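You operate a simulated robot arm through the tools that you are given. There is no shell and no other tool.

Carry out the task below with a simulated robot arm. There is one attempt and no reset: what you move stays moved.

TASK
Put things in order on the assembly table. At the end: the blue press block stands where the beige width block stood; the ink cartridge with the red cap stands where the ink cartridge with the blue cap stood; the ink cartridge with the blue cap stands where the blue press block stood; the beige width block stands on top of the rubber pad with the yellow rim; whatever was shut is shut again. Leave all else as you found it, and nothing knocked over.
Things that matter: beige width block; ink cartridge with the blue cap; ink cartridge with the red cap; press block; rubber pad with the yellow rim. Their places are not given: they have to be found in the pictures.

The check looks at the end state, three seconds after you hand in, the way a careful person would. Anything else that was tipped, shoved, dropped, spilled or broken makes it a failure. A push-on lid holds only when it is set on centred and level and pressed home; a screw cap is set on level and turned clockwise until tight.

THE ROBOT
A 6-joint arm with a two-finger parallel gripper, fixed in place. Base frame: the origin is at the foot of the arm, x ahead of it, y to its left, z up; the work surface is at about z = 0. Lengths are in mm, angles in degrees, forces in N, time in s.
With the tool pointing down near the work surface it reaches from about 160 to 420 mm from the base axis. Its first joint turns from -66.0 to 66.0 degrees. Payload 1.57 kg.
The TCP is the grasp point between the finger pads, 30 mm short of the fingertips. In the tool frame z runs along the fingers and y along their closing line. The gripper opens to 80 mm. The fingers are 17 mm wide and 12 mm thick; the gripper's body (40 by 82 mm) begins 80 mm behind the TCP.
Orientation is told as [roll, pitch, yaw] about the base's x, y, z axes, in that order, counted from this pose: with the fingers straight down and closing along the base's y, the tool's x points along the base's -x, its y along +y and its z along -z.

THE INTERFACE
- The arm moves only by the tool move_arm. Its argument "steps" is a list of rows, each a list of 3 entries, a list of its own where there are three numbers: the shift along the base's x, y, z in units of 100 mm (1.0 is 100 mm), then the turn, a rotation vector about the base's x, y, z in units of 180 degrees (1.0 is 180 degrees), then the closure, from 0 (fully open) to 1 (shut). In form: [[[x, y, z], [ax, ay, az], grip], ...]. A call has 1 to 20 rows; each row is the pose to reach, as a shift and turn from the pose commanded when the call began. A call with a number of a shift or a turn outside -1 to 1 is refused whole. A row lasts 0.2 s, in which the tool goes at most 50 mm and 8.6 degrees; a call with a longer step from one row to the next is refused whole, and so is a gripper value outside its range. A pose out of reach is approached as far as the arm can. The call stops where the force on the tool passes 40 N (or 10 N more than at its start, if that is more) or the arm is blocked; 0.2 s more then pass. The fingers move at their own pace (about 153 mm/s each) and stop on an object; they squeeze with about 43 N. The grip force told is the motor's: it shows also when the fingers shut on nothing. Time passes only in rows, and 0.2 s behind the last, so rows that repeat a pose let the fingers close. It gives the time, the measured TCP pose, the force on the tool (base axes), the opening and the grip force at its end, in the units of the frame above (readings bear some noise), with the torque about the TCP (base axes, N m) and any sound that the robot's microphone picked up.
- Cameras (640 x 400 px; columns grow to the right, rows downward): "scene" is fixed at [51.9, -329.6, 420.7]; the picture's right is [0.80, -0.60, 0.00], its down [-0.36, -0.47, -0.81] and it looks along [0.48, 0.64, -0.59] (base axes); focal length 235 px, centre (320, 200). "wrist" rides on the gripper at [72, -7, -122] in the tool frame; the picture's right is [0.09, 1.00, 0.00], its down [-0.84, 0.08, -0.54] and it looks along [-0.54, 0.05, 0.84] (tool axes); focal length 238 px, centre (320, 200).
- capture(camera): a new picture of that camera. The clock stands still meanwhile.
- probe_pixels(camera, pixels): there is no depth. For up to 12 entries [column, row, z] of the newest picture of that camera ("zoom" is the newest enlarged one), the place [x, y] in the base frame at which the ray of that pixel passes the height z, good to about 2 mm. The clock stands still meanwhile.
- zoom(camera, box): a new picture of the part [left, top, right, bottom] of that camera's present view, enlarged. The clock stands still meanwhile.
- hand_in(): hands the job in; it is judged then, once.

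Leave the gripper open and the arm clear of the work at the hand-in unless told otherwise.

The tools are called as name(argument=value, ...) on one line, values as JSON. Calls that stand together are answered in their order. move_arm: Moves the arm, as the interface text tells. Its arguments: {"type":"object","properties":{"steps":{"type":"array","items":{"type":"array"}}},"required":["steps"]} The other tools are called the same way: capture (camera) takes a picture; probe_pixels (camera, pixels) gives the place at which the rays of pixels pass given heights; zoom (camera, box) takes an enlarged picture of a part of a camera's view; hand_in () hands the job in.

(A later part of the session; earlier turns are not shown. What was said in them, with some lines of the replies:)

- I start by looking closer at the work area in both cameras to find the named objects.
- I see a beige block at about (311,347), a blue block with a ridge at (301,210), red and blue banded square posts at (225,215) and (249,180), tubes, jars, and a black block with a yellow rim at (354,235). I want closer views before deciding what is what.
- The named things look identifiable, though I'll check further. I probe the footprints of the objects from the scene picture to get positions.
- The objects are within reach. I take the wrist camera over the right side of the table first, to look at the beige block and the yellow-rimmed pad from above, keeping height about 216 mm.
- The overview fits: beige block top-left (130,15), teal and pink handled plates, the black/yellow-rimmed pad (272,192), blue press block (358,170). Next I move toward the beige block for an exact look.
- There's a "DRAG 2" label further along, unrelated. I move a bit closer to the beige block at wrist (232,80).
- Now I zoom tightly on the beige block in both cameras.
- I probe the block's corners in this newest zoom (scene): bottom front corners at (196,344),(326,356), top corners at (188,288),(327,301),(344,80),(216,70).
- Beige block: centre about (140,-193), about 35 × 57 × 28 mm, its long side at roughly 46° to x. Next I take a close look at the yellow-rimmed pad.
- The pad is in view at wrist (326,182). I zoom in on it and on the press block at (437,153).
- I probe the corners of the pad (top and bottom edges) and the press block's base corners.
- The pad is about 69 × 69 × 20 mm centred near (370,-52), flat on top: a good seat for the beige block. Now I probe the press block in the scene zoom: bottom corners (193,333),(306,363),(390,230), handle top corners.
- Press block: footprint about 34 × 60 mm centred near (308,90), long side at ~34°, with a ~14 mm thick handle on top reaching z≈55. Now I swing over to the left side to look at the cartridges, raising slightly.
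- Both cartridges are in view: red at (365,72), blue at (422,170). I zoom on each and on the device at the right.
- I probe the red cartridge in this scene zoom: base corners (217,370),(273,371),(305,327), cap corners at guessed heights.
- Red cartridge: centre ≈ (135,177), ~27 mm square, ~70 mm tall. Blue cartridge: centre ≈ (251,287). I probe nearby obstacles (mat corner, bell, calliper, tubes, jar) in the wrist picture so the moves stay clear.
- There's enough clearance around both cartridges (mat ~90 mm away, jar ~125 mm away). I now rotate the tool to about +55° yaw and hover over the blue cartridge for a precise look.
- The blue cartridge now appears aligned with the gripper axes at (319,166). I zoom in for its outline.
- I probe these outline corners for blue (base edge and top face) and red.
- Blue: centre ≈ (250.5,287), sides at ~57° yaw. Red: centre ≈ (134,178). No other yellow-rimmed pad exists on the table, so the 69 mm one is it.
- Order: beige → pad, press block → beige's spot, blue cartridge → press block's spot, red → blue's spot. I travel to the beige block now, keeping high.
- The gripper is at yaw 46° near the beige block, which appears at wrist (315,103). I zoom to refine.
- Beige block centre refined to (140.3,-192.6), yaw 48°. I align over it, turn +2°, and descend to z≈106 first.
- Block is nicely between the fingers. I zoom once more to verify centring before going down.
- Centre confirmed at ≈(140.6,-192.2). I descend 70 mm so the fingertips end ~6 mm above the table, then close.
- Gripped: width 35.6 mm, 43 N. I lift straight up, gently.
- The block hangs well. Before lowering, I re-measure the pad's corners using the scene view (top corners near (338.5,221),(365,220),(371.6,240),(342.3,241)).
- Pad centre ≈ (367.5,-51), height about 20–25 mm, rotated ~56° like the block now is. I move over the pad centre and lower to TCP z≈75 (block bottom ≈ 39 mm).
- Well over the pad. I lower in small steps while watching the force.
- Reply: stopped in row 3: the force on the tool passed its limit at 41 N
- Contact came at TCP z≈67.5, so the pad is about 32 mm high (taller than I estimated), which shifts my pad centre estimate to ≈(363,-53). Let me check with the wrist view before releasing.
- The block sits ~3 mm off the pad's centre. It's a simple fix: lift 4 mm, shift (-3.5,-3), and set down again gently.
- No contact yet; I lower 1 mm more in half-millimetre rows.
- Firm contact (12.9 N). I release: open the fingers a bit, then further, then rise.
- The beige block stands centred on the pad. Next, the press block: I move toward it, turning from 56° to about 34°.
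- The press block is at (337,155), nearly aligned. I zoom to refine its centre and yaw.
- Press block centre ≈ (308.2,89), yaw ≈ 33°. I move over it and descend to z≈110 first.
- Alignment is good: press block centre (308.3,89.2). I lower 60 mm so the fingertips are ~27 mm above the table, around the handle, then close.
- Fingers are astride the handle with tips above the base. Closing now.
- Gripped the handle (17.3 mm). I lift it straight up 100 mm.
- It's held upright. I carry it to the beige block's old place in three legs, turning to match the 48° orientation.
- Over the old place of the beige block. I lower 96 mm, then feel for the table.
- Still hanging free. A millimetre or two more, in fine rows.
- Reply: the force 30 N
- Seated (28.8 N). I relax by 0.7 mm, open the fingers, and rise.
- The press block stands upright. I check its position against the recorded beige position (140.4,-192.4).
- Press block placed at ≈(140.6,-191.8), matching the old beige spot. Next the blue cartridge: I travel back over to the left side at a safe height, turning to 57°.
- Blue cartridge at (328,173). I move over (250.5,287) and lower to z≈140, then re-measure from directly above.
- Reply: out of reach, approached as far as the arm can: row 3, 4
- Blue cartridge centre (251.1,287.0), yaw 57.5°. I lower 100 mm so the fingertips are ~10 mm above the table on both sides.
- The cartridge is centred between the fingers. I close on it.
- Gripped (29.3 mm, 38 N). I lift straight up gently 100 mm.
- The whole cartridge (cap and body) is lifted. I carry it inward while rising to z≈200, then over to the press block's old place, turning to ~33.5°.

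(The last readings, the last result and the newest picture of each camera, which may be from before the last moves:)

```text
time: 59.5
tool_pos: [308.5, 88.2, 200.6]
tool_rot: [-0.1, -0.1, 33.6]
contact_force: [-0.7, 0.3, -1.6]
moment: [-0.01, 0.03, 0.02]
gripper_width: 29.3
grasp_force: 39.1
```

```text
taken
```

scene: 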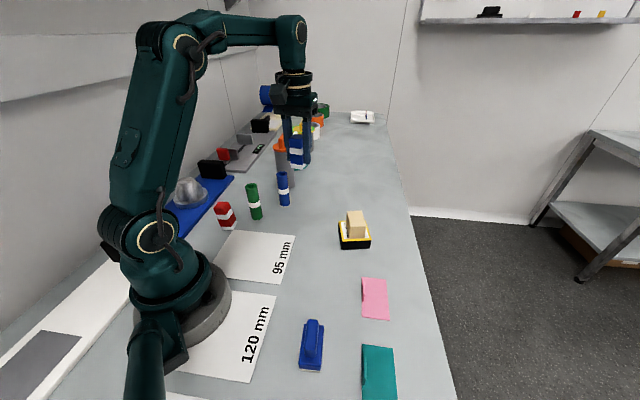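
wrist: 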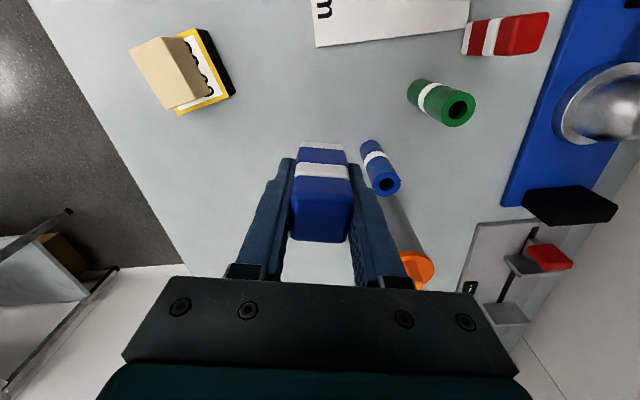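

Over the press block's old place. I lower 100 mm, then another 56 mm.

move_arm(steps=[[[0, 0, -0.2], [0, 0, 0], 0.75], [[0, 0, -0.4], [0, 0, 0], 0.75], [[0, 0, -0.6], [0, 0, 0], 0.75], [[0, 0, -0.8], [0, 0, 0], 0.75], [[0, 0, -1.0], [0, 0, 0], 0.75]])

move_arm(steps=[[[0, 0, -0.2], [0, 0, 0], 0.75], [[0, 0, -0.38], [0, 0, 0], 0.75], [[0, 0, -0.5], [0, 0, 0], 0.75], [[0, 0, -0.56], [0, 0, 0], 0.75], [[0, 0, -0.56], [0, 0, 0], 0.75]])

zoom(camera="scene", box=[250, 140, 350, 240])

```text
time: 60.7
tool_pos: [308.3, 90.4, 99.8]
tool_rot: [-0.1, -0.1, 33.6]
contact_force: [0.4, 1.0, 0.2]
moment: [0.0, 0.0, 0.0]
gripper_width: 29.4
grasp_force: 39.3
```

```text
time: 61.9
tool_pos: [309.5, 89.6, 43.4]
tool_rot: [-0.1, -0.1, 33.6]
contact_force: [-0.1, 1.3, -1.9]
moment: [0.0, 0.04, 0.0]
gripper_width: 29.2
grasp_force: 38.4
```

```text
4.00 times, centred on (300, 190) of scene
```

zoom: 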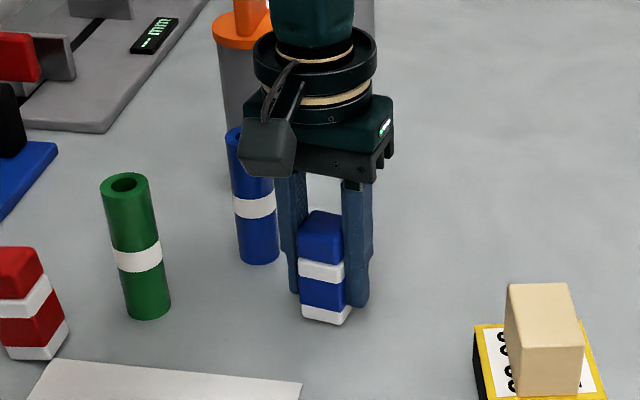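

A few millimetres above the table. I lower in fine rows until contact.

move_arm(steps=[[[0, 0, -0.01], [0, 0, 0], 0.75], [[0, 0, -0.02], [0, 0, 0], 0.75], [[0, 0, -0.03], [0, 0, 0], 0.75], [[0, 0, -0.03], [0, 0, 0], 0.75]])

move_arm(steps=[[[0, 0, -0.005], [0, 0, 0], 0.75], [[0, 0, -0.01], [0, 0, 0], 0.75], [[0, 0, -0.01], [0, 0, 0], 0.75]])

```text
time: 62.9
tool_pos: [308.5, 89.8, 40.8]
tool_rot: [-0.1, -0.1, 33.6]
contact_force: [0.2, 0.0, -1.2]
moment: [0.02, 0.01, -0.01]
gripper_width: 29.4
grasp_force: 38.9
```

```text
time: 63.7
tool_pos: [307.4, 89.5, 40.2]
tool_rot: [-0.1, -0.1, 33.7]
contact_force: [-0.4, 0.3, -0.5]
moment: [-0.01, 0.0, 0.01]
gripper_width: 29.3
grasp_force: 39.2
```

move_arm(steps=[[[0, 0, -0.004], [0, 0, 0], 0.75], [[0, 0, -0.008], [0, 0, 0], 0.75], [[0, 0, -0.008], [0, 0, 0], 0.75]])

```text
time: 64.5
tool_pos: [309.2, 89.8, 41.6]
tool_rot: [-0.1, -0.1, 33.6]
contact_force: [-0.5, 0.7, 3.4]
moment: [0.04, 0.02, 0.01]
gripper_width: 29.5
grasp_force: 39.4
```

Contact (3.4 N). I release in stages and rise straight up.

move_arm(steps=[[[0, 0, -0.002], [0, 0, 0], 0.75], [[0, 0, 0], [0, 0, 0], 0.6], [[0, 0, 0], [0, 0, 0], 0.55], [[0, 0, 0], [0, 0, 0], 0.4], [[0, 0, 0], [0, 0, 0], 0.4]])

move_arm(steps=[[[0, 0, 0.1], [0, 0, 0], 0.4], [[0, 0, 0.3], [0, 0, 0], 0.4], [[0, 0, 0.55], [0, 0, 0], 0.4], [[0, 0, 0.8], [0, 0, 0], 0.4], [[0, 0, 1.0], [0, 0, 0], 0.4], [[0, 0, 1.0], [0, 0, 0], 0.4]])

capture(camera="wrist")

zoom(camera="scene", box=[200, 140, 340, 240])

zoom(camera="wrist", box=[282, 90, 362, 180])

```text
time: 65.7
tool_pos: [308.1, 89.5, 40.4]
tool_rot: [-0.2, -0.1, 33.6]
contact_force: [0.0, 0.0, 0.3]
moment: [0.0, 0.02, 0.03]
gripper_width: 47.9
grasp_force: 0.0
```

```text
time: 67.1
tool_pos: [307.9, 89.6, 140.5]
tool_rot: [-0.1, -0.1, 33.6]
contact_force: [0.4, 0.0, 0.1]
moment: [0.01, 0.02, 0.03]
gripper_width: 47.9
grasp_force: 0.0
```

```text
taken
```

wrist: 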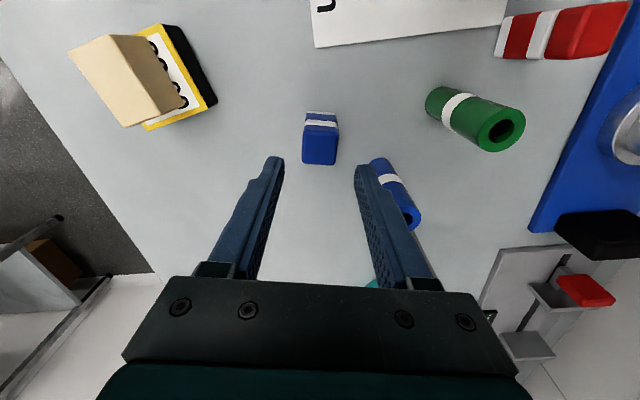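

```text
4.00 times, centred on (270, 190) of scene
```

zoom: 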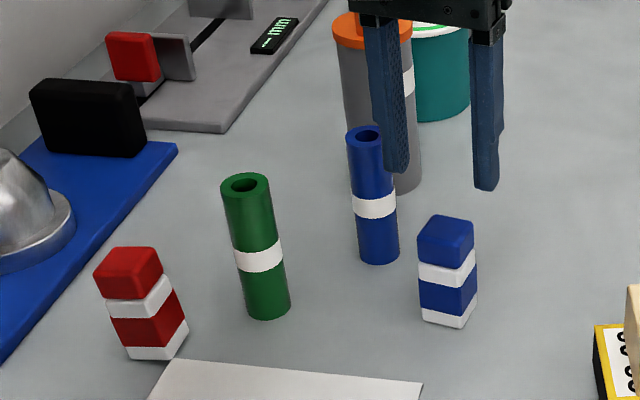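

```text
4.44 times, centred on (322, 135) of wrist
```

zoom: 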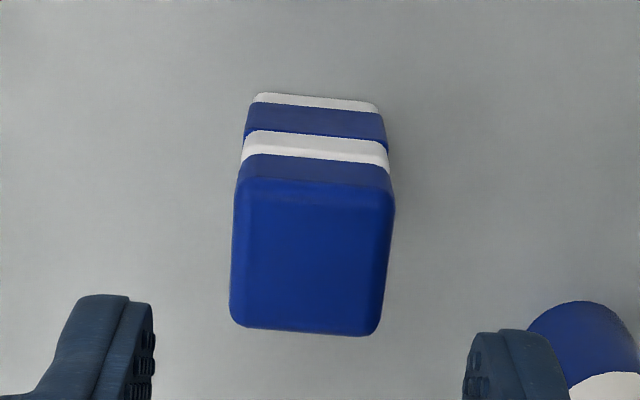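

The blue cartridge stands upright at its new place. I verify its position against (308.3,89.2).

probe_pixels(camera="zoom", pixels=[[255, 94, 0], [378, 104, 0], [237, 183, 68], [394, 198, 68], [377, 336, 68], [230, 322, 68], [255, 94, 0], [378, 104, 0], [237, 183, 70], [394, 198, 70], [377, 336, 70], [230, 322, 70]])

```text
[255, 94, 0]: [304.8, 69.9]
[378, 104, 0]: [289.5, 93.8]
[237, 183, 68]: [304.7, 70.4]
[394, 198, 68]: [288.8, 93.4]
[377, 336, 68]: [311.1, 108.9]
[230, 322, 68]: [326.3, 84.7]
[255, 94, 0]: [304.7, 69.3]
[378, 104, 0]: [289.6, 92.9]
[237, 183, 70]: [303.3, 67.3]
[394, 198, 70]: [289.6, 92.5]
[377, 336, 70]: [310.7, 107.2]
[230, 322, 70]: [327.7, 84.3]
```

Blue is at ≈(307.8,88.9), right on target. Now the red cartridge: I rise and move over to it, turning to ~46°.

move_arm(steps=[[[-0.05, 0.0, 0.3], [0, 0, 0.01], 0.3], [[-0.2, 0.02, 0.6], [0, 0, 0.03], 0.3], [[-0.45, 0.05, 0.8], [0, 0, 0.05], 0.3], [[-0.7, 0.08, 0.8], [0, 0, 0.069], 0.3], [[-0.8, 0.1, 0.8], [0, 0, 0.069], 0.3]])

move_arm(steps=[[[-0.25, 0.2, 0.0], [0, 0, 0], 0.3], [[-0.5, 0.4, 0.0], [0, 0, 0], 0.3], [[-0.75, 0.55, 0.0], [0, 0, 0], 0.3], [[-0.85, 0.6, 0.0], [0, 0, 0], 0.3], [[-0.85, 0.6, 0.0], [0, 0, 0], 0.3]])

capture(camera="wrist")

capture(camera="scene")

```text
time: 68.3
tool_pos: [228.7, 99.5, 219.9]
tool_rot: [-0.1, -0.1, 46.2]
contact_force: [-0.7, 0.3, -0.3]
moment: [0.03, 0.0, 0.01]
gripper_width: 56.0
grasp_force: 0.1
```

```text
time: 69.5
tool_pos: [142.2, 159.2, 219.5]
tool_rot: [0.0, -0.1, 46.0]
contact_force: [0.4, 0.1, 0.2]
moment: [-0.02, 0.02, 0.01]
gripper_width: 56.2
grasp_force: 0.1
```

```text
taken
```

wrist: 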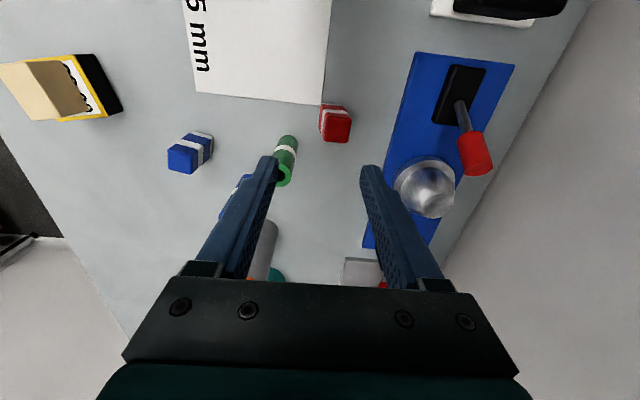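

```text
taken
```

scene: 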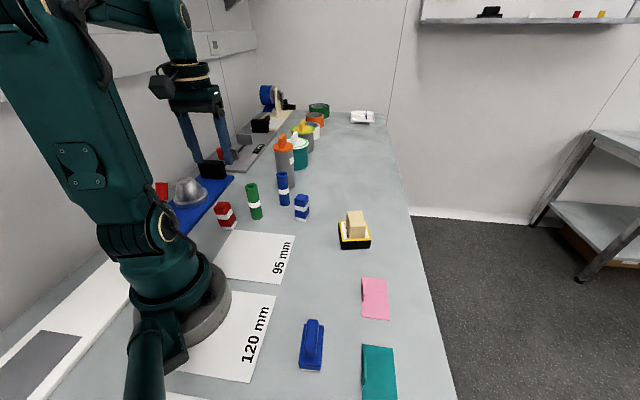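

Red cartridge at (336,124). Zooming for its exact outline.

zoom(camera="wrist", box=[306, 94, 366, 154])

```text
6.67 times, centred on (336, 124) of wrist
```

zoom: 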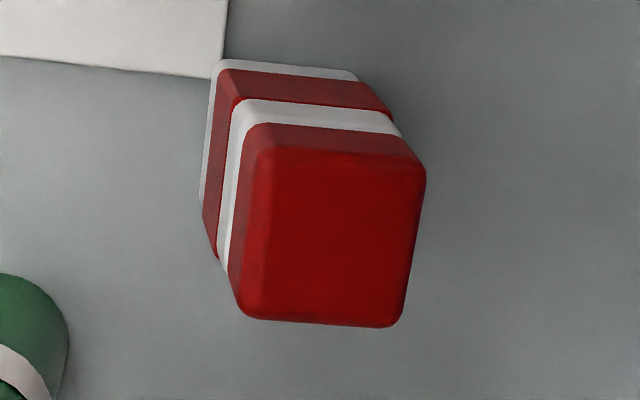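

probe_pixels(camera="zoom", pixels=[[215, 60, 0], [356, 74, 0], [200, 200, 0], [256, 140, 70], [426, 168, 70], [397, 327, 70], [242, 316, 70], [256, 140, 68], [426, 168, 68], [397, 327, 68], [242, 316, 68]])

```text
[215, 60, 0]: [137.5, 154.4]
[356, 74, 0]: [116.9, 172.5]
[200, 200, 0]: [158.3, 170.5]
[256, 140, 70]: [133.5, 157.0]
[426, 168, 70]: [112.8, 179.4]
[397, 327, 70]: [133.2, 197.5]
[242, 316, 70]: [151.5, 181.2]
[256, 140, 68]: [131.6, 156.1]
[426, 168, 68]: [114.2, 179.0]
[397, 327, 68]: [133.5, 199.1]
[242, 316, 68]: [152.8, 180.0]
```

The top and base estimates of the red cartridge disagree a little, so I check whether it leans or is skewed, by zooming in on it in the scene view, with the blue one for comparison.

zoom(camera="scene", box=[205, 195, 245, 235])

zoom(camera="scene", box=[280, 185, 325, 230])

```text
10.00 times, centred on (225, 215) of scene
```

zoom: 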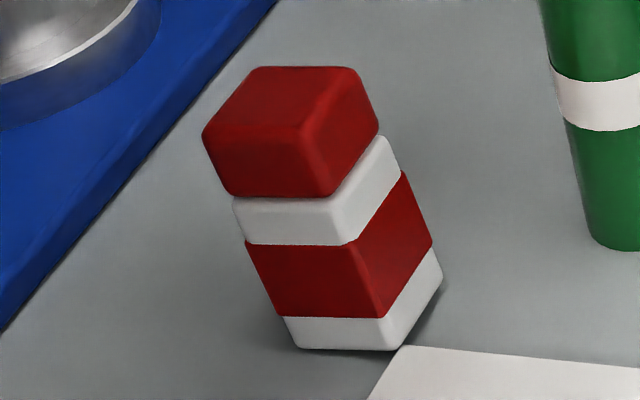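

```text
8.89 times, centred on (302, 208) of scene
```

zoom: 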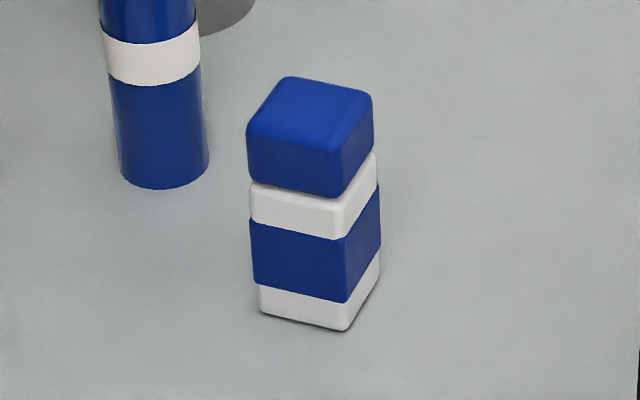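

The red cartridge appears to lean ~5° away from the "95 mm" sheet's corner (it did so in the very first picture too), i.e. along my closing direction, so closing the fingers will square it up. I hover lower over it to look at the base.

move_arm(steps=[[[-0.04, 0.08, 0], [0, 0, 0], 0.3], [[-0.086, 0.173, -0.1], [0, 0, 0], 0.3], [[-0.086, 0.173, -0.3], [0, 0, 0], 0.3], [[-0.086, 0.173, -0.5], [0, 0, 0], 0.3], [[-0.086, 0.173, -0.7], [0, 0, 0], 0.3], [[-0.086, 0.173, -0.79], [0, 0, 0], 0.3], [[-0.086, 0.173, -0.79], [0, 0, 0], 0.3]])

capture(camera="wrist")

zoom(camera="wrist", box=[281, 90, 361, 170])

zoom(camera="scene", box=[185, 150, 265, 240])

```text
time: 71.1
tool_pos: [134.4, 176.6, 141.7]
tool_rot: [-0.1, -0.1, 46.0]
contact_force: [-0.1, 0.5, -0.3]
moment: [-0.01, -0.02, -0.01]
gripper_width: 55.9
grasp_force: 0.1
```

```text
taken
```

wrist: 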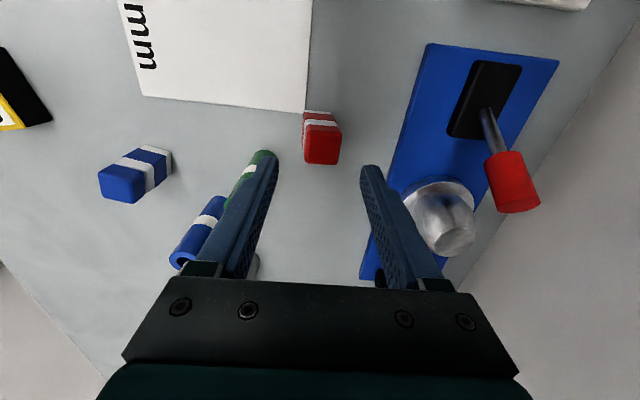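

```text
5.00 times, centred on (321, 130) of wrist
```

zoom: 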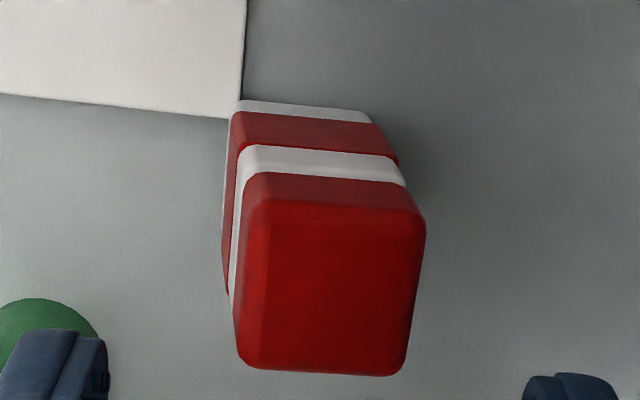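

```text
4.44 times, centred on (225, 195) of scene
```

zoom: 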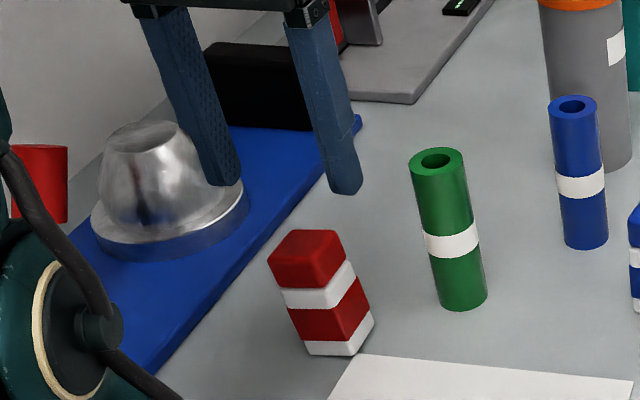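

probe_pixels(camera="zoom", pixels=[[240, 100, 0], [368, 111, 0], [248, 190, 69], [426, 220, 69], [402, 376, 69], [238, 358, 69], [240, 117, 0], [237, 150, 42], [404, 182, 42], [246, 178, 52], [412, 195, 52], [225, 285, 15]])

```text
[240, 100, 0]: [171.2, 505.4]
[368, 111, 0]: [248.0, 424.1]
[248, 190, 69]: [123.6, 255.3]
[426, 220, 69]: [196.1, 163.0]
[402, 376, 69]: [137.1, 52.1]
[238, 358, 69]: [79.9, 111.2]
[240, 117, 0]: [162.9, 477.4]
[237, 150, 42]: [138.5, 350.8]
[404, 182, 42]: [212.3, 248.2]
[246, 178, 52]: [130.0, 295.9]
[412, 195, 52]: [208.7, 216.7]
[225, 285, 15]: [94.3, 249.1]
```

That used the scene zoom by mistake; I redo it with wrist pixels.

probe_pixels(camera="wrist", pixels=[[305, 110, 0], [330.4, 112.2, 0], [306.6, 128, 69], [342.2, 134, 69], [337.4, 165.2, 69], [304.6, 161.6, 69], [305, 113.6, 0], [304.4, 120, 42], [337.8, 126.4, 42], [302, 147, 10]])

```text
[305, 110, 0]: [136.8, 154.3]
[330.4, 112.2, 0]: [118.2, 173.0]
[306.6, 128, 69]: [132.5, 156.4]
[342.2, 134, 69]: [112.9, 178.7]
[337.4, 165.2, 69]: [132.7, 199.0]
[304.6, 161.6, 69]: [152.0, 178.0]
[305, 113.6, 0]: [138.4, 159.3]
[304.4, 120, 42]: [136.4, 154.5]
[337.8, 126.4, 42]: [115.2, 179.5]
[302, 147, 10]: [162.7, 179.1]
```

Confirmed: the red cartridge leans ~5° toward the bell side because its edge sits at the sheet's corner. My closing line is along that lean, so slow closing will square it. I lower 100 mm around it.

move_arm(steps=[[[0.003, -0.003, -0.15], [0, 0, 0], 0.3], [[0.003, -0.003, -0.35], [0, 0, 0], 0.3], [[0.003, -0.003, -0.55], [0, 0, 0], 0.3], [[0.003, -0.003, -0.75], [0, 0, 0], 0.3], [[0.003, -0.003, -0.9], [0, 0, 0], 0.3], [[0.003, -0.003, -1.0], [0, 0, 0], 0.3], [[0.003, -0.003, -1.0], [0, 0, 0], 0.3]])

capture(camera="wrist")

zoom(camera="scene", box=[180, 140, 280, 240])

```text
time: 72.7
tool_pos: [135.4, 177.3, 40.1]
tool_rot: [-0.1, -0.1, 46.0]
contact_force: [-0.1, -0.7, 0.1]
moment: [-0.03, -0.02, -0.01]
gripper_width: 55.9
grasp_force: 0.1
```

```text
taken
```

wrist: 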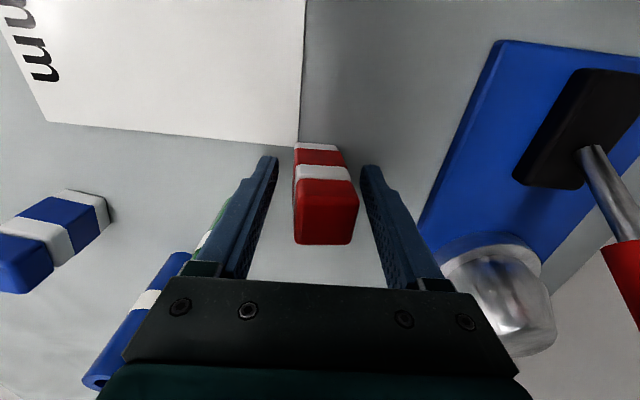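

```text
4.00 times, centred on (230, 190) of scene
```

zoom: 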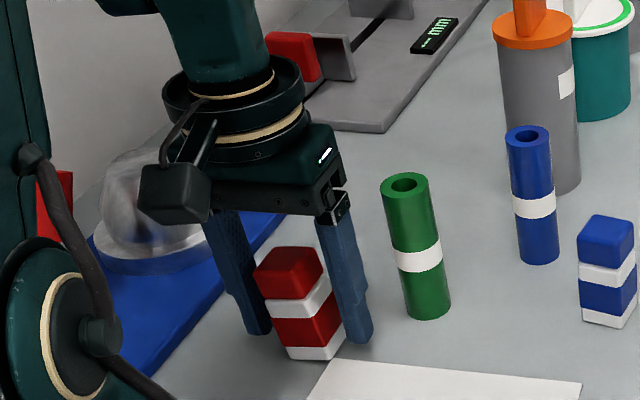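

Fingers are astride the cartridge with the green tube clear. I close slowly.

move_arm(steps=[[[0, 0, 0], [0, 0, 0], 0.42], [[0, 0, 0], [0, 0, 0], 0.5], [[0, 0, 0], [0, 0, 0], 0.54], [[0, 0, 0], [0, 0, 0], 0.57], [[0, 0, 0], [0, 0, 0], 0.6], [[0, 0, 0], [0, 0, 0], 0.63], [[0, 0, 0], [0, 0, 0], 0.66], [[0, 0, 0], [0, 0, 0], 0.7], [[0, 0, 0], [0, 0, 0], 0.75], [[0, 0, 0], [0, 0, 0], 0.75]])

capture(camera="wrist")

zoom(camera="scene", box=[180, 140, 280, 240])

```text
time: 74.9
tool_pos: [135.4, 176.7, 39.6]
tool_rot: [-0.1, -0.2, 46.0]
contact_force: [0.1, 0.0, -0.1]
moment: [0.01, 0.04, -0.02]
gripper_width: 29.2
grasp_force: 39.0
```

```text
taken
```

wrist: 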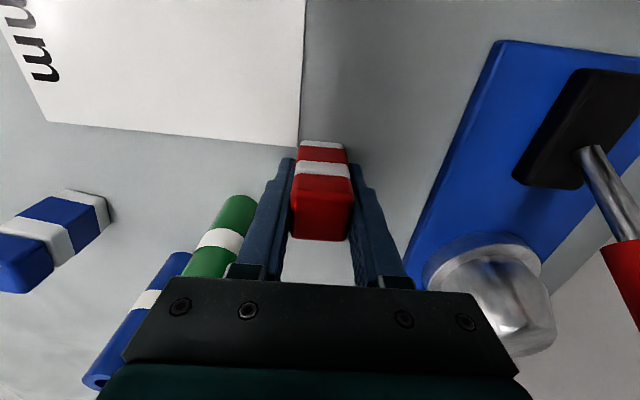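

```text
4.00 times, centred on (230, 190) of scene
```

zoom: 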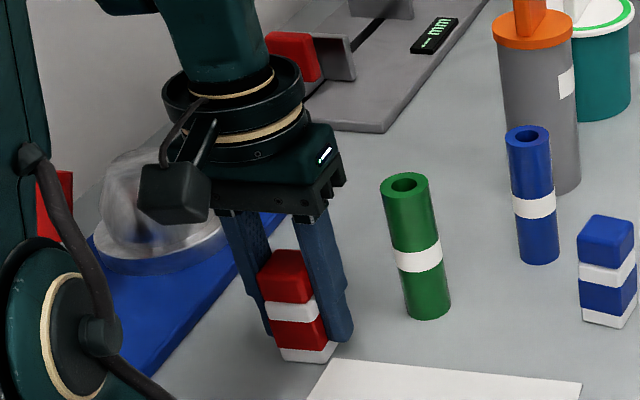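

Gripped at 29.2 mm and squared up, just as the blue one was. I lift it gently 100 mm.

move_arm(steps=[[[0, 0, 0.03], [0, 0, 0], 0.75], [[0, 0, 0.1], [0, 0, 0], 0.75], [[0, 0, 0.25], [0, 0, 0], 0.75], [[0, 0, 0.45], [0, 0, 0], 0.75], [[0, 0, 0.65], [0, 0, 0], 0.75], [[0, 0, 0.85], [0, 0, 0], 0.75], [[0, 0, 1.0], [0, 0, 0], 0.75], [[0, 0, 1.0], [0, 0, 0], 0.75]])

capture(camera="wrist")

capture(camera="scene")

```text
time: 76.7
tool_pos: [135.5, 174.8, 140.6]
tool_rot: [-0.1, -0.1, 46.1]
contact_force: [0.2, 0.4, 0.1]
moment: [-0.03, 0.03, 0.01]
gripper_width: 29.3
grasp_force: 38.8
```

```text
taken
```

wrist: 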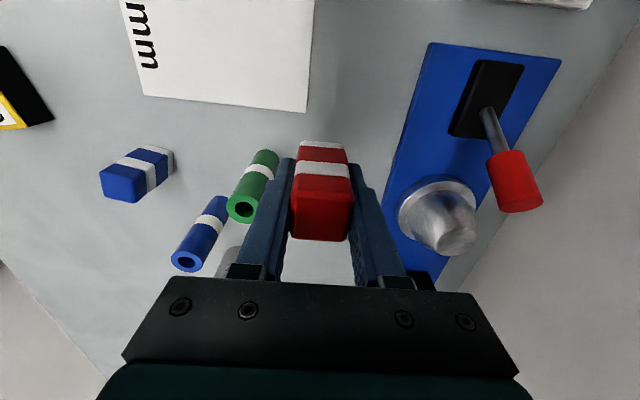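

```text
taken
```

scene: 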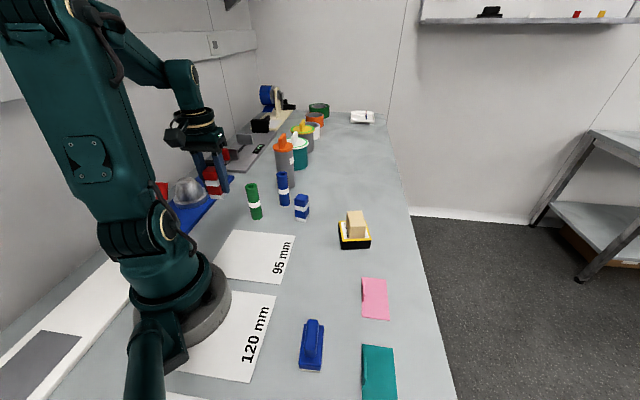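

The red cartridge hangs whole and vertical. I carry it to the blue cartridge's old place (251.1,287.0), turning to 57.5°.

move_arm(steps=[[[0.06, 0.06, 0.05], [0, 0, 0.01], 0.75], [[0.18, 0.17, 0.1], [0, 0, 0.025], 0.75], [[0.33, 0.31, 0.1], [0, 0, 0.045], 0.75], [[0.47, 0.45, 0.1], [0, 0, 0.0639], 0.75], [[0.58, 0.55, 0.1], [0, 0, 0.0639], 0.75]])

move_arm(steps=[[[0.12, 0.12, 0], [0, 0, 0], 0.75], [[0.27, 0.26, 0], [0, 0, 0], 0.75], [[0.42, 0.4, 0], [0, 0, 0], 0.75], [[0.52, 0.5, 0], [0, 0, 0], 0.75], [[0.57, 0.55, -0.05], [0, 0, 0], 0.75], [[0.582, 0.558, -0.1], [0, 0, 0], 0.75], [[0.582, 0.558, -0.1], [0, 0, 0], 0.75]])

capture(camera="wrist")

zoom(camera="scene", box=[180, 90, 310, 220])

```text
time: 77.9
tool_pos: [194.4, 231.7, 148.2]
tool_rot: [-0.1, -0.1, 57.5]
contact_force: [0.2, 0.4, -0.6]
moment: [0.02, -0.02, -0.02]
gripper_width: 29.2
grasp_force: 38.9
```

```text
time: 79.5
tool_pos: [252.6, 288.4, 141.0]
tool_rot: [-0.1, -0.1, 57.5]
contact_force: [0.8, 0.3, -0.6]
moment: [0.02, -0.04, 0.01]
gripper_width: 29.4
grasp_force: 39.0
```

```text
taken
```

wrist: 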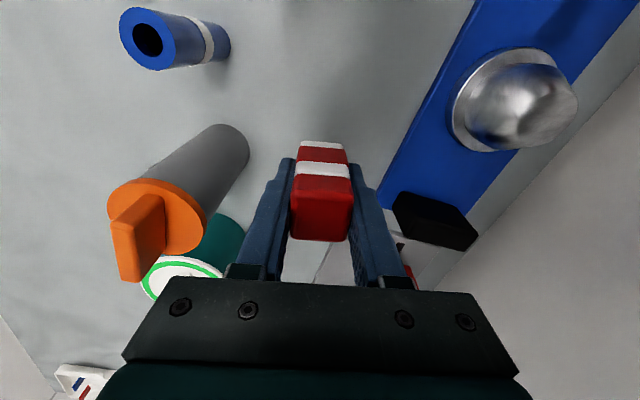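

```text
3.08 times, centred on (245, 155) of scene
```

zoom: 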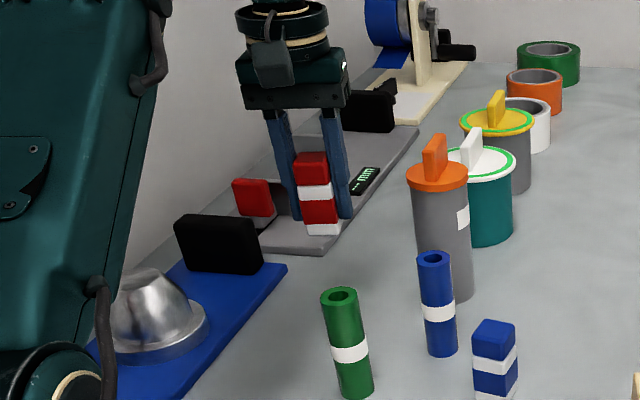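

The wrist view matches the one when the blue cartridge was lifted there. I lower 96 mm, then feel for the table.

move_arm(steps=[[[0, 0, -0.15], [0, 0, 0], 0.75], [[0, 0, -0.35], [0, 0, 0], 0.75], [[0, 0, -0.55], [0, 0, 0], 0.75], [[0, 0, -0.75], [0, 0, 0], 0.75], [[0, 0, -0.88], [0, 0, 0], 0.75], [[0, 0, -0.96], [0, 0, 0], 0.75], [[0, 0, -0.96], [0, 0, 0], 0.75]])

move_arm(steps=[[[0, 0, -0.01], [0, 0, 0], 0.75], [[0, 0, -0.02], [0, 0, 0], 0.75], [[0, 0, -0.02], [0, 0, 0], 0.75]])

move_arm(steps=[[[0, 0, -0.005], [0, 0, 0], 0.75], [[0, 0, -0.01], [0, 0, 0], 0.75], [[0, 0, -0.01], [0, 0, 0], 0.75]])

```text
time: 81.1
tool_pos: [251.1, 288.5, 44.2]
tool_rot: [-0.1, -0.1, 57.4]
contact_force: [0.0, 0.0, -0.1]
moment: [0.04, 0.02, 0.0]
gripper_width: 29.3
grasp_force: 39.5
```

```text
time: 81.9
tool_pos: [251.5, 287.0, 43.1]
tool_rot: [-0.1, -0.1, 57.5]
contact_force: [-0.1, 1.4, -0.2]
moment: [0.05, 0.01, -0.01]
gripper_width: 29.4
grasp_force: 38.8
```

```text
time: 82.7
tool_pos: [251.3, 287.1, 41.2]
tool_rot: [-0.1, -0.1, 57.5]
contact_force: [0.5, 0.5, -0.7]
moment: [-0.01, 0.0, 0.03]
gripper_width: 29.3
grasp_force: 39.1
```

No contact yet at z≈41. I continue in half-millimetre rows.

move_arm(steps=[[[0, 0, -0.005], [0, 0, 0], 0.75], [[0, 0, -0.01], [0, 0, 0], 0.75], [[0, 0, -0.01], [0, 0, 0], 0.75]])

move_arm(steps=[[[0, 0, -0.005], [0, 0, 0], 0.75], [[0, 0, -0.008], [0, 0, 0], 0.75], [[0, 0, -0.008], [0, 0, 0], 0.75]])

```text
time: 83.5
tool_pos: [252.1, 287.2, 40.2]
tool_rot: [0.0, -0.1, 57.4]
contact_force: [-0.2, 0.1, -0.1]
moment: [-0.02, 0.02, 0.0]
gripper_width: 29.3
grasp_force: 38.7
```

```text
time: 84.3
tool_pos: [252.4, 288.0, 39.8]
tool_rot: [-0.1, -0.2, 57.5]
contact_force: [0.3, -1.7, 11.6]
moment: [-0.21, 0.15, 0.04]
gripper_width: 29.3
grasp_force: 38.8
```

Contact (11.6 N). I release in stages, then rise straight up.

move_arm(steps=[[[0, 0, 0.002], [0, 0, 0], 0.75], [[0, 0, 0.002], [0, 0, 0], 0.6], [[0, 0, 0.002], [0, 0, 0], 0.55], [[0, 0, 0.002], [0, 0, 0], 0.4], [[0, 0, 0.002], [0, 0, 0], 0.4]])

move_arm(steps=[[[0, 0, 0.1], [0, 0, 0], 0.4], [[0, 0, 0.3], [0, 0, 0], 0.4], [[0, 0, 0.55], [0, 0, 0], 0.4], [[0, 0, 0.8], [0, 0, 0], 0.4], [[0, 0, 1.0], [0, 0, 0], 0.4], [[0, 0, 1.0], [0, 0, 0], 0.4]])

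capture(camera="wrist")

zoom(camera="scene", box=[200, 120, 340, 240])

zoom(camera="wrist", box=[281, 90, 361, 170])

```text
time: 85.5
tool_pos: [250.9, 286.9, 38.0]
tool_rot: [-0.1, -0.1, 57.5]
contact_force: [-0.3, 0.5, -0.2]
moment: [0.03, 0.02, -0.01]
gripper_width: 48.2
grasp_force: 0.0
```

```text
time: 86.9
tool_pos: [252.4, 287.7, 139.3]
tool_rot: [-0.2, -0.1, 57.6]
contact_force: [-0.4, 0.7, -0.1]
moment: [0.02, -0.03, -0.03]
gripper_width: 48.3
grasp_force: 0.2
```

```text
taken
```

wrist: 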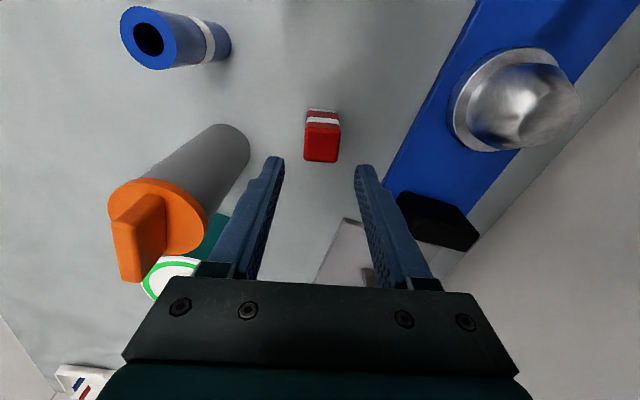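

```text
3.33 times, centred on (270, 180) of scene
```

zoom: 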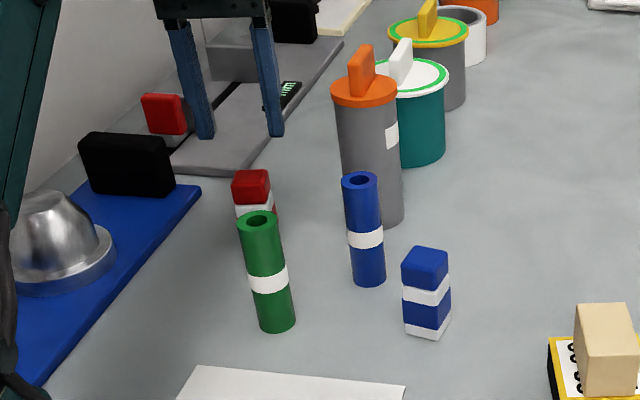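

```text
5.00 times, centred on (321, 130) of wrist
```

zoom: 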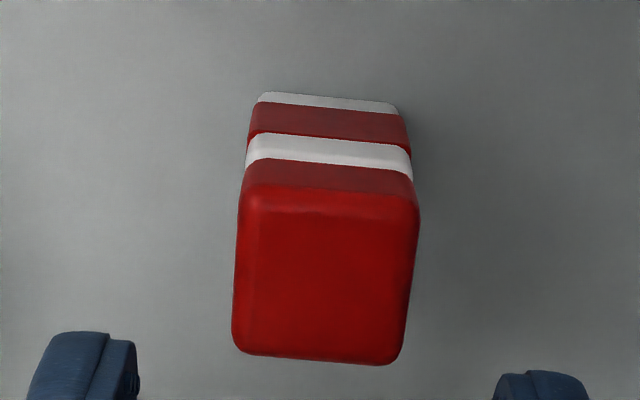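

probe_pixels(camera="zoom", pixels=[[260, 94, 0], [396, 104, 0], [260, 94, 0], [396, 104, 0], [240, 195, 70], [419, 212, 70], [400, 364, 70], [232, 350, 70], [240, 195, 68], [419, 212, 68], [400, 364, 68], [232, 350, 68]])

capture(camera="scene")

```text
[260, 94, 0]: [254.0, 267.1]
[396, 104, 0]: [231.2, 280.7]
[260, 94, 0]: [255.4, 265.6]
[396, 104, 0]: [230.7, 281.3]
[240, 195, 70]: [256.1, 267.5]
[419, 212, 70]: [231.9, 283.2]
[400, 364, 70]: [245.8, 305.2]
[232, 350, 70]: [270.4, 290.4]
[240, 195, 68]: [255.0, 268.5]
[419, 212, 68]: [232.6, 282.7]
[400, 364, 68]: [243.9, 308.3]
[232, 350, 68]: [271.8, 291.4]
```

```text
taken
```

scene: 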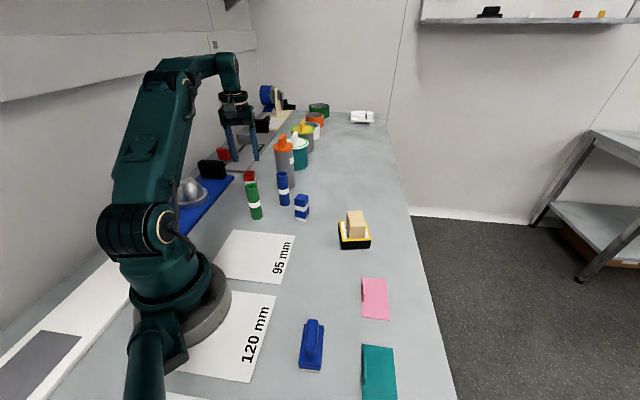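

Red stands at ≈(251,286.6), matching the blue one's old place. All four moves are done and nothing was opened. I retreat the arm inward and upward with the gripper open.

move_arm(steps=[[[-0.03, -0.03, 0.15], [0, 0, 0], 0.2], [[-0.1, -0.15, 0.3], [0, 0, 0], 0.0], [[-0.18, -0.35, 0.45], [0, 0, 0], 0.0], [[-0.25, -0.6, 0.65], [0, 0, 0], 0.0], [[-0.25, -0.85, 0.8], [0, 0, 0], 0.0], [[-0.2, -1.0, 0.8], [0, 0, 0], 0.0]])

move_arm(steps=[[[0.0, -0.3, 0.0], [0, 0, -0.04], 0.0], [[0.0, -0.6, 0.0], [0, 0, -0.08], 0.0], [[0.0, -0.9, 0.0], [0, 0, -0.12], 0.0], [[0.0, -1.0, 0.0], [0, 0, -0.16], 0.0], [[0.0, -1.0, 0.0], [0, 0, -0.16], 0.0]])

capture(camera="wrist")

capture(camera="scene")

zoom(camera="scene", box=[200, 150, 400, 270])

```text
time: 88.3
tool_pos: [231.8, 187.5, 219.8]
tool_rot: [0.0, -0.1, 57.4]
contact_force: [0.0, -0.9, -0.4]
moment: [0.01, 0.0, -0.01]
gripper_width: 80.1
grasp_force: 0.0
```

```text
time: 89.5
tool_pos: [231.1, 87.3, 221.3]
tool_rot: [-0.2, -0.2, 28.5]
contact_force: [0.3, -0.9, -0.4]
moment: [-0.04, 0.03, 0.0]
gripper_width: 80.3
grasp_force: 0.1
```

```text
taken
```

wrist: 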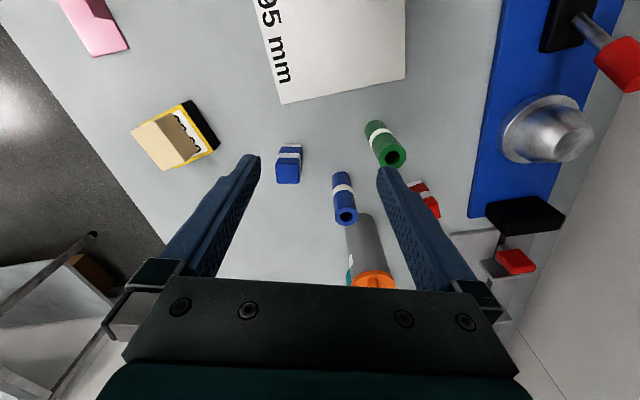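

```text
taken
```

scene: 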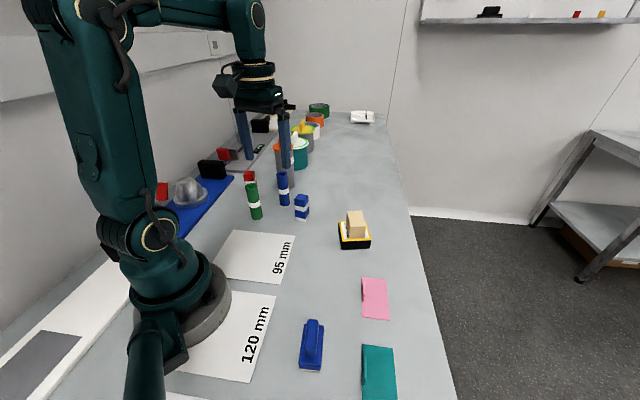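

```text
3.20 times, centred on (300, 210) of scene
```

zoom: 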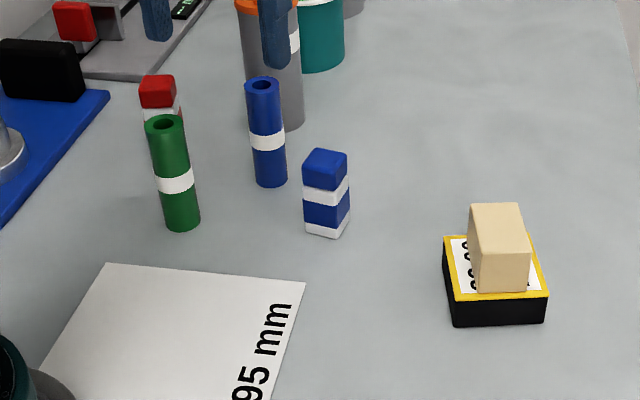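

The final pictures show the following:
- The beige block stands on the yellow-rimmed pad.
- The press block is at the beige block's old spot.
- The blue cartridge is at the press block's old spot.
- The red cartridge is at the blue cartridge's old spot.

The tubes, jars, sheets, plates and bell look unmoved. The gripper is open and the arm is clear at z≈221, so I hand in.

hand_in()

```text
The job is handed in.
```

I made all four moves and handed the job in; no verdict came back with the hand-in. The final pictures show every piece upright:

| Piece | Now stands at | Measured position (mm) | Target (mm) |
|---|---|---|---|
| Beige width block | On the pad with the yellow rim, centred to a few mm | (364, -53) | (363, -53) |
| Blue press block | Where the beige block stood | (140.6, -191.8) | (140.4, -192.4) |
| Ink cartridge, blue cap | Where the press block stood | (307.8, 88.9) | (308.3, 89.2) |
| Ink cartridge, red cap | Where the blue-capped cartridge stood | (251.0, 286.6) | (251.1, 287.0) |

- **Pad:** I took the black block with the yellow rim and the "32.00 mm" label to be the rubber pad. It was the only thing with a yellow rim that I found on the table.
- **Red cartridge:** it leaned about 5° in the first pictures, with its base at the corner of the "95 mm" sheet. The fingers squared it up when they closed, and it now stands straight.
- **Everything else:** I opened nothing, and the other things looked unmoved. The gripper was left open, with the arm clear at about 221 mm.
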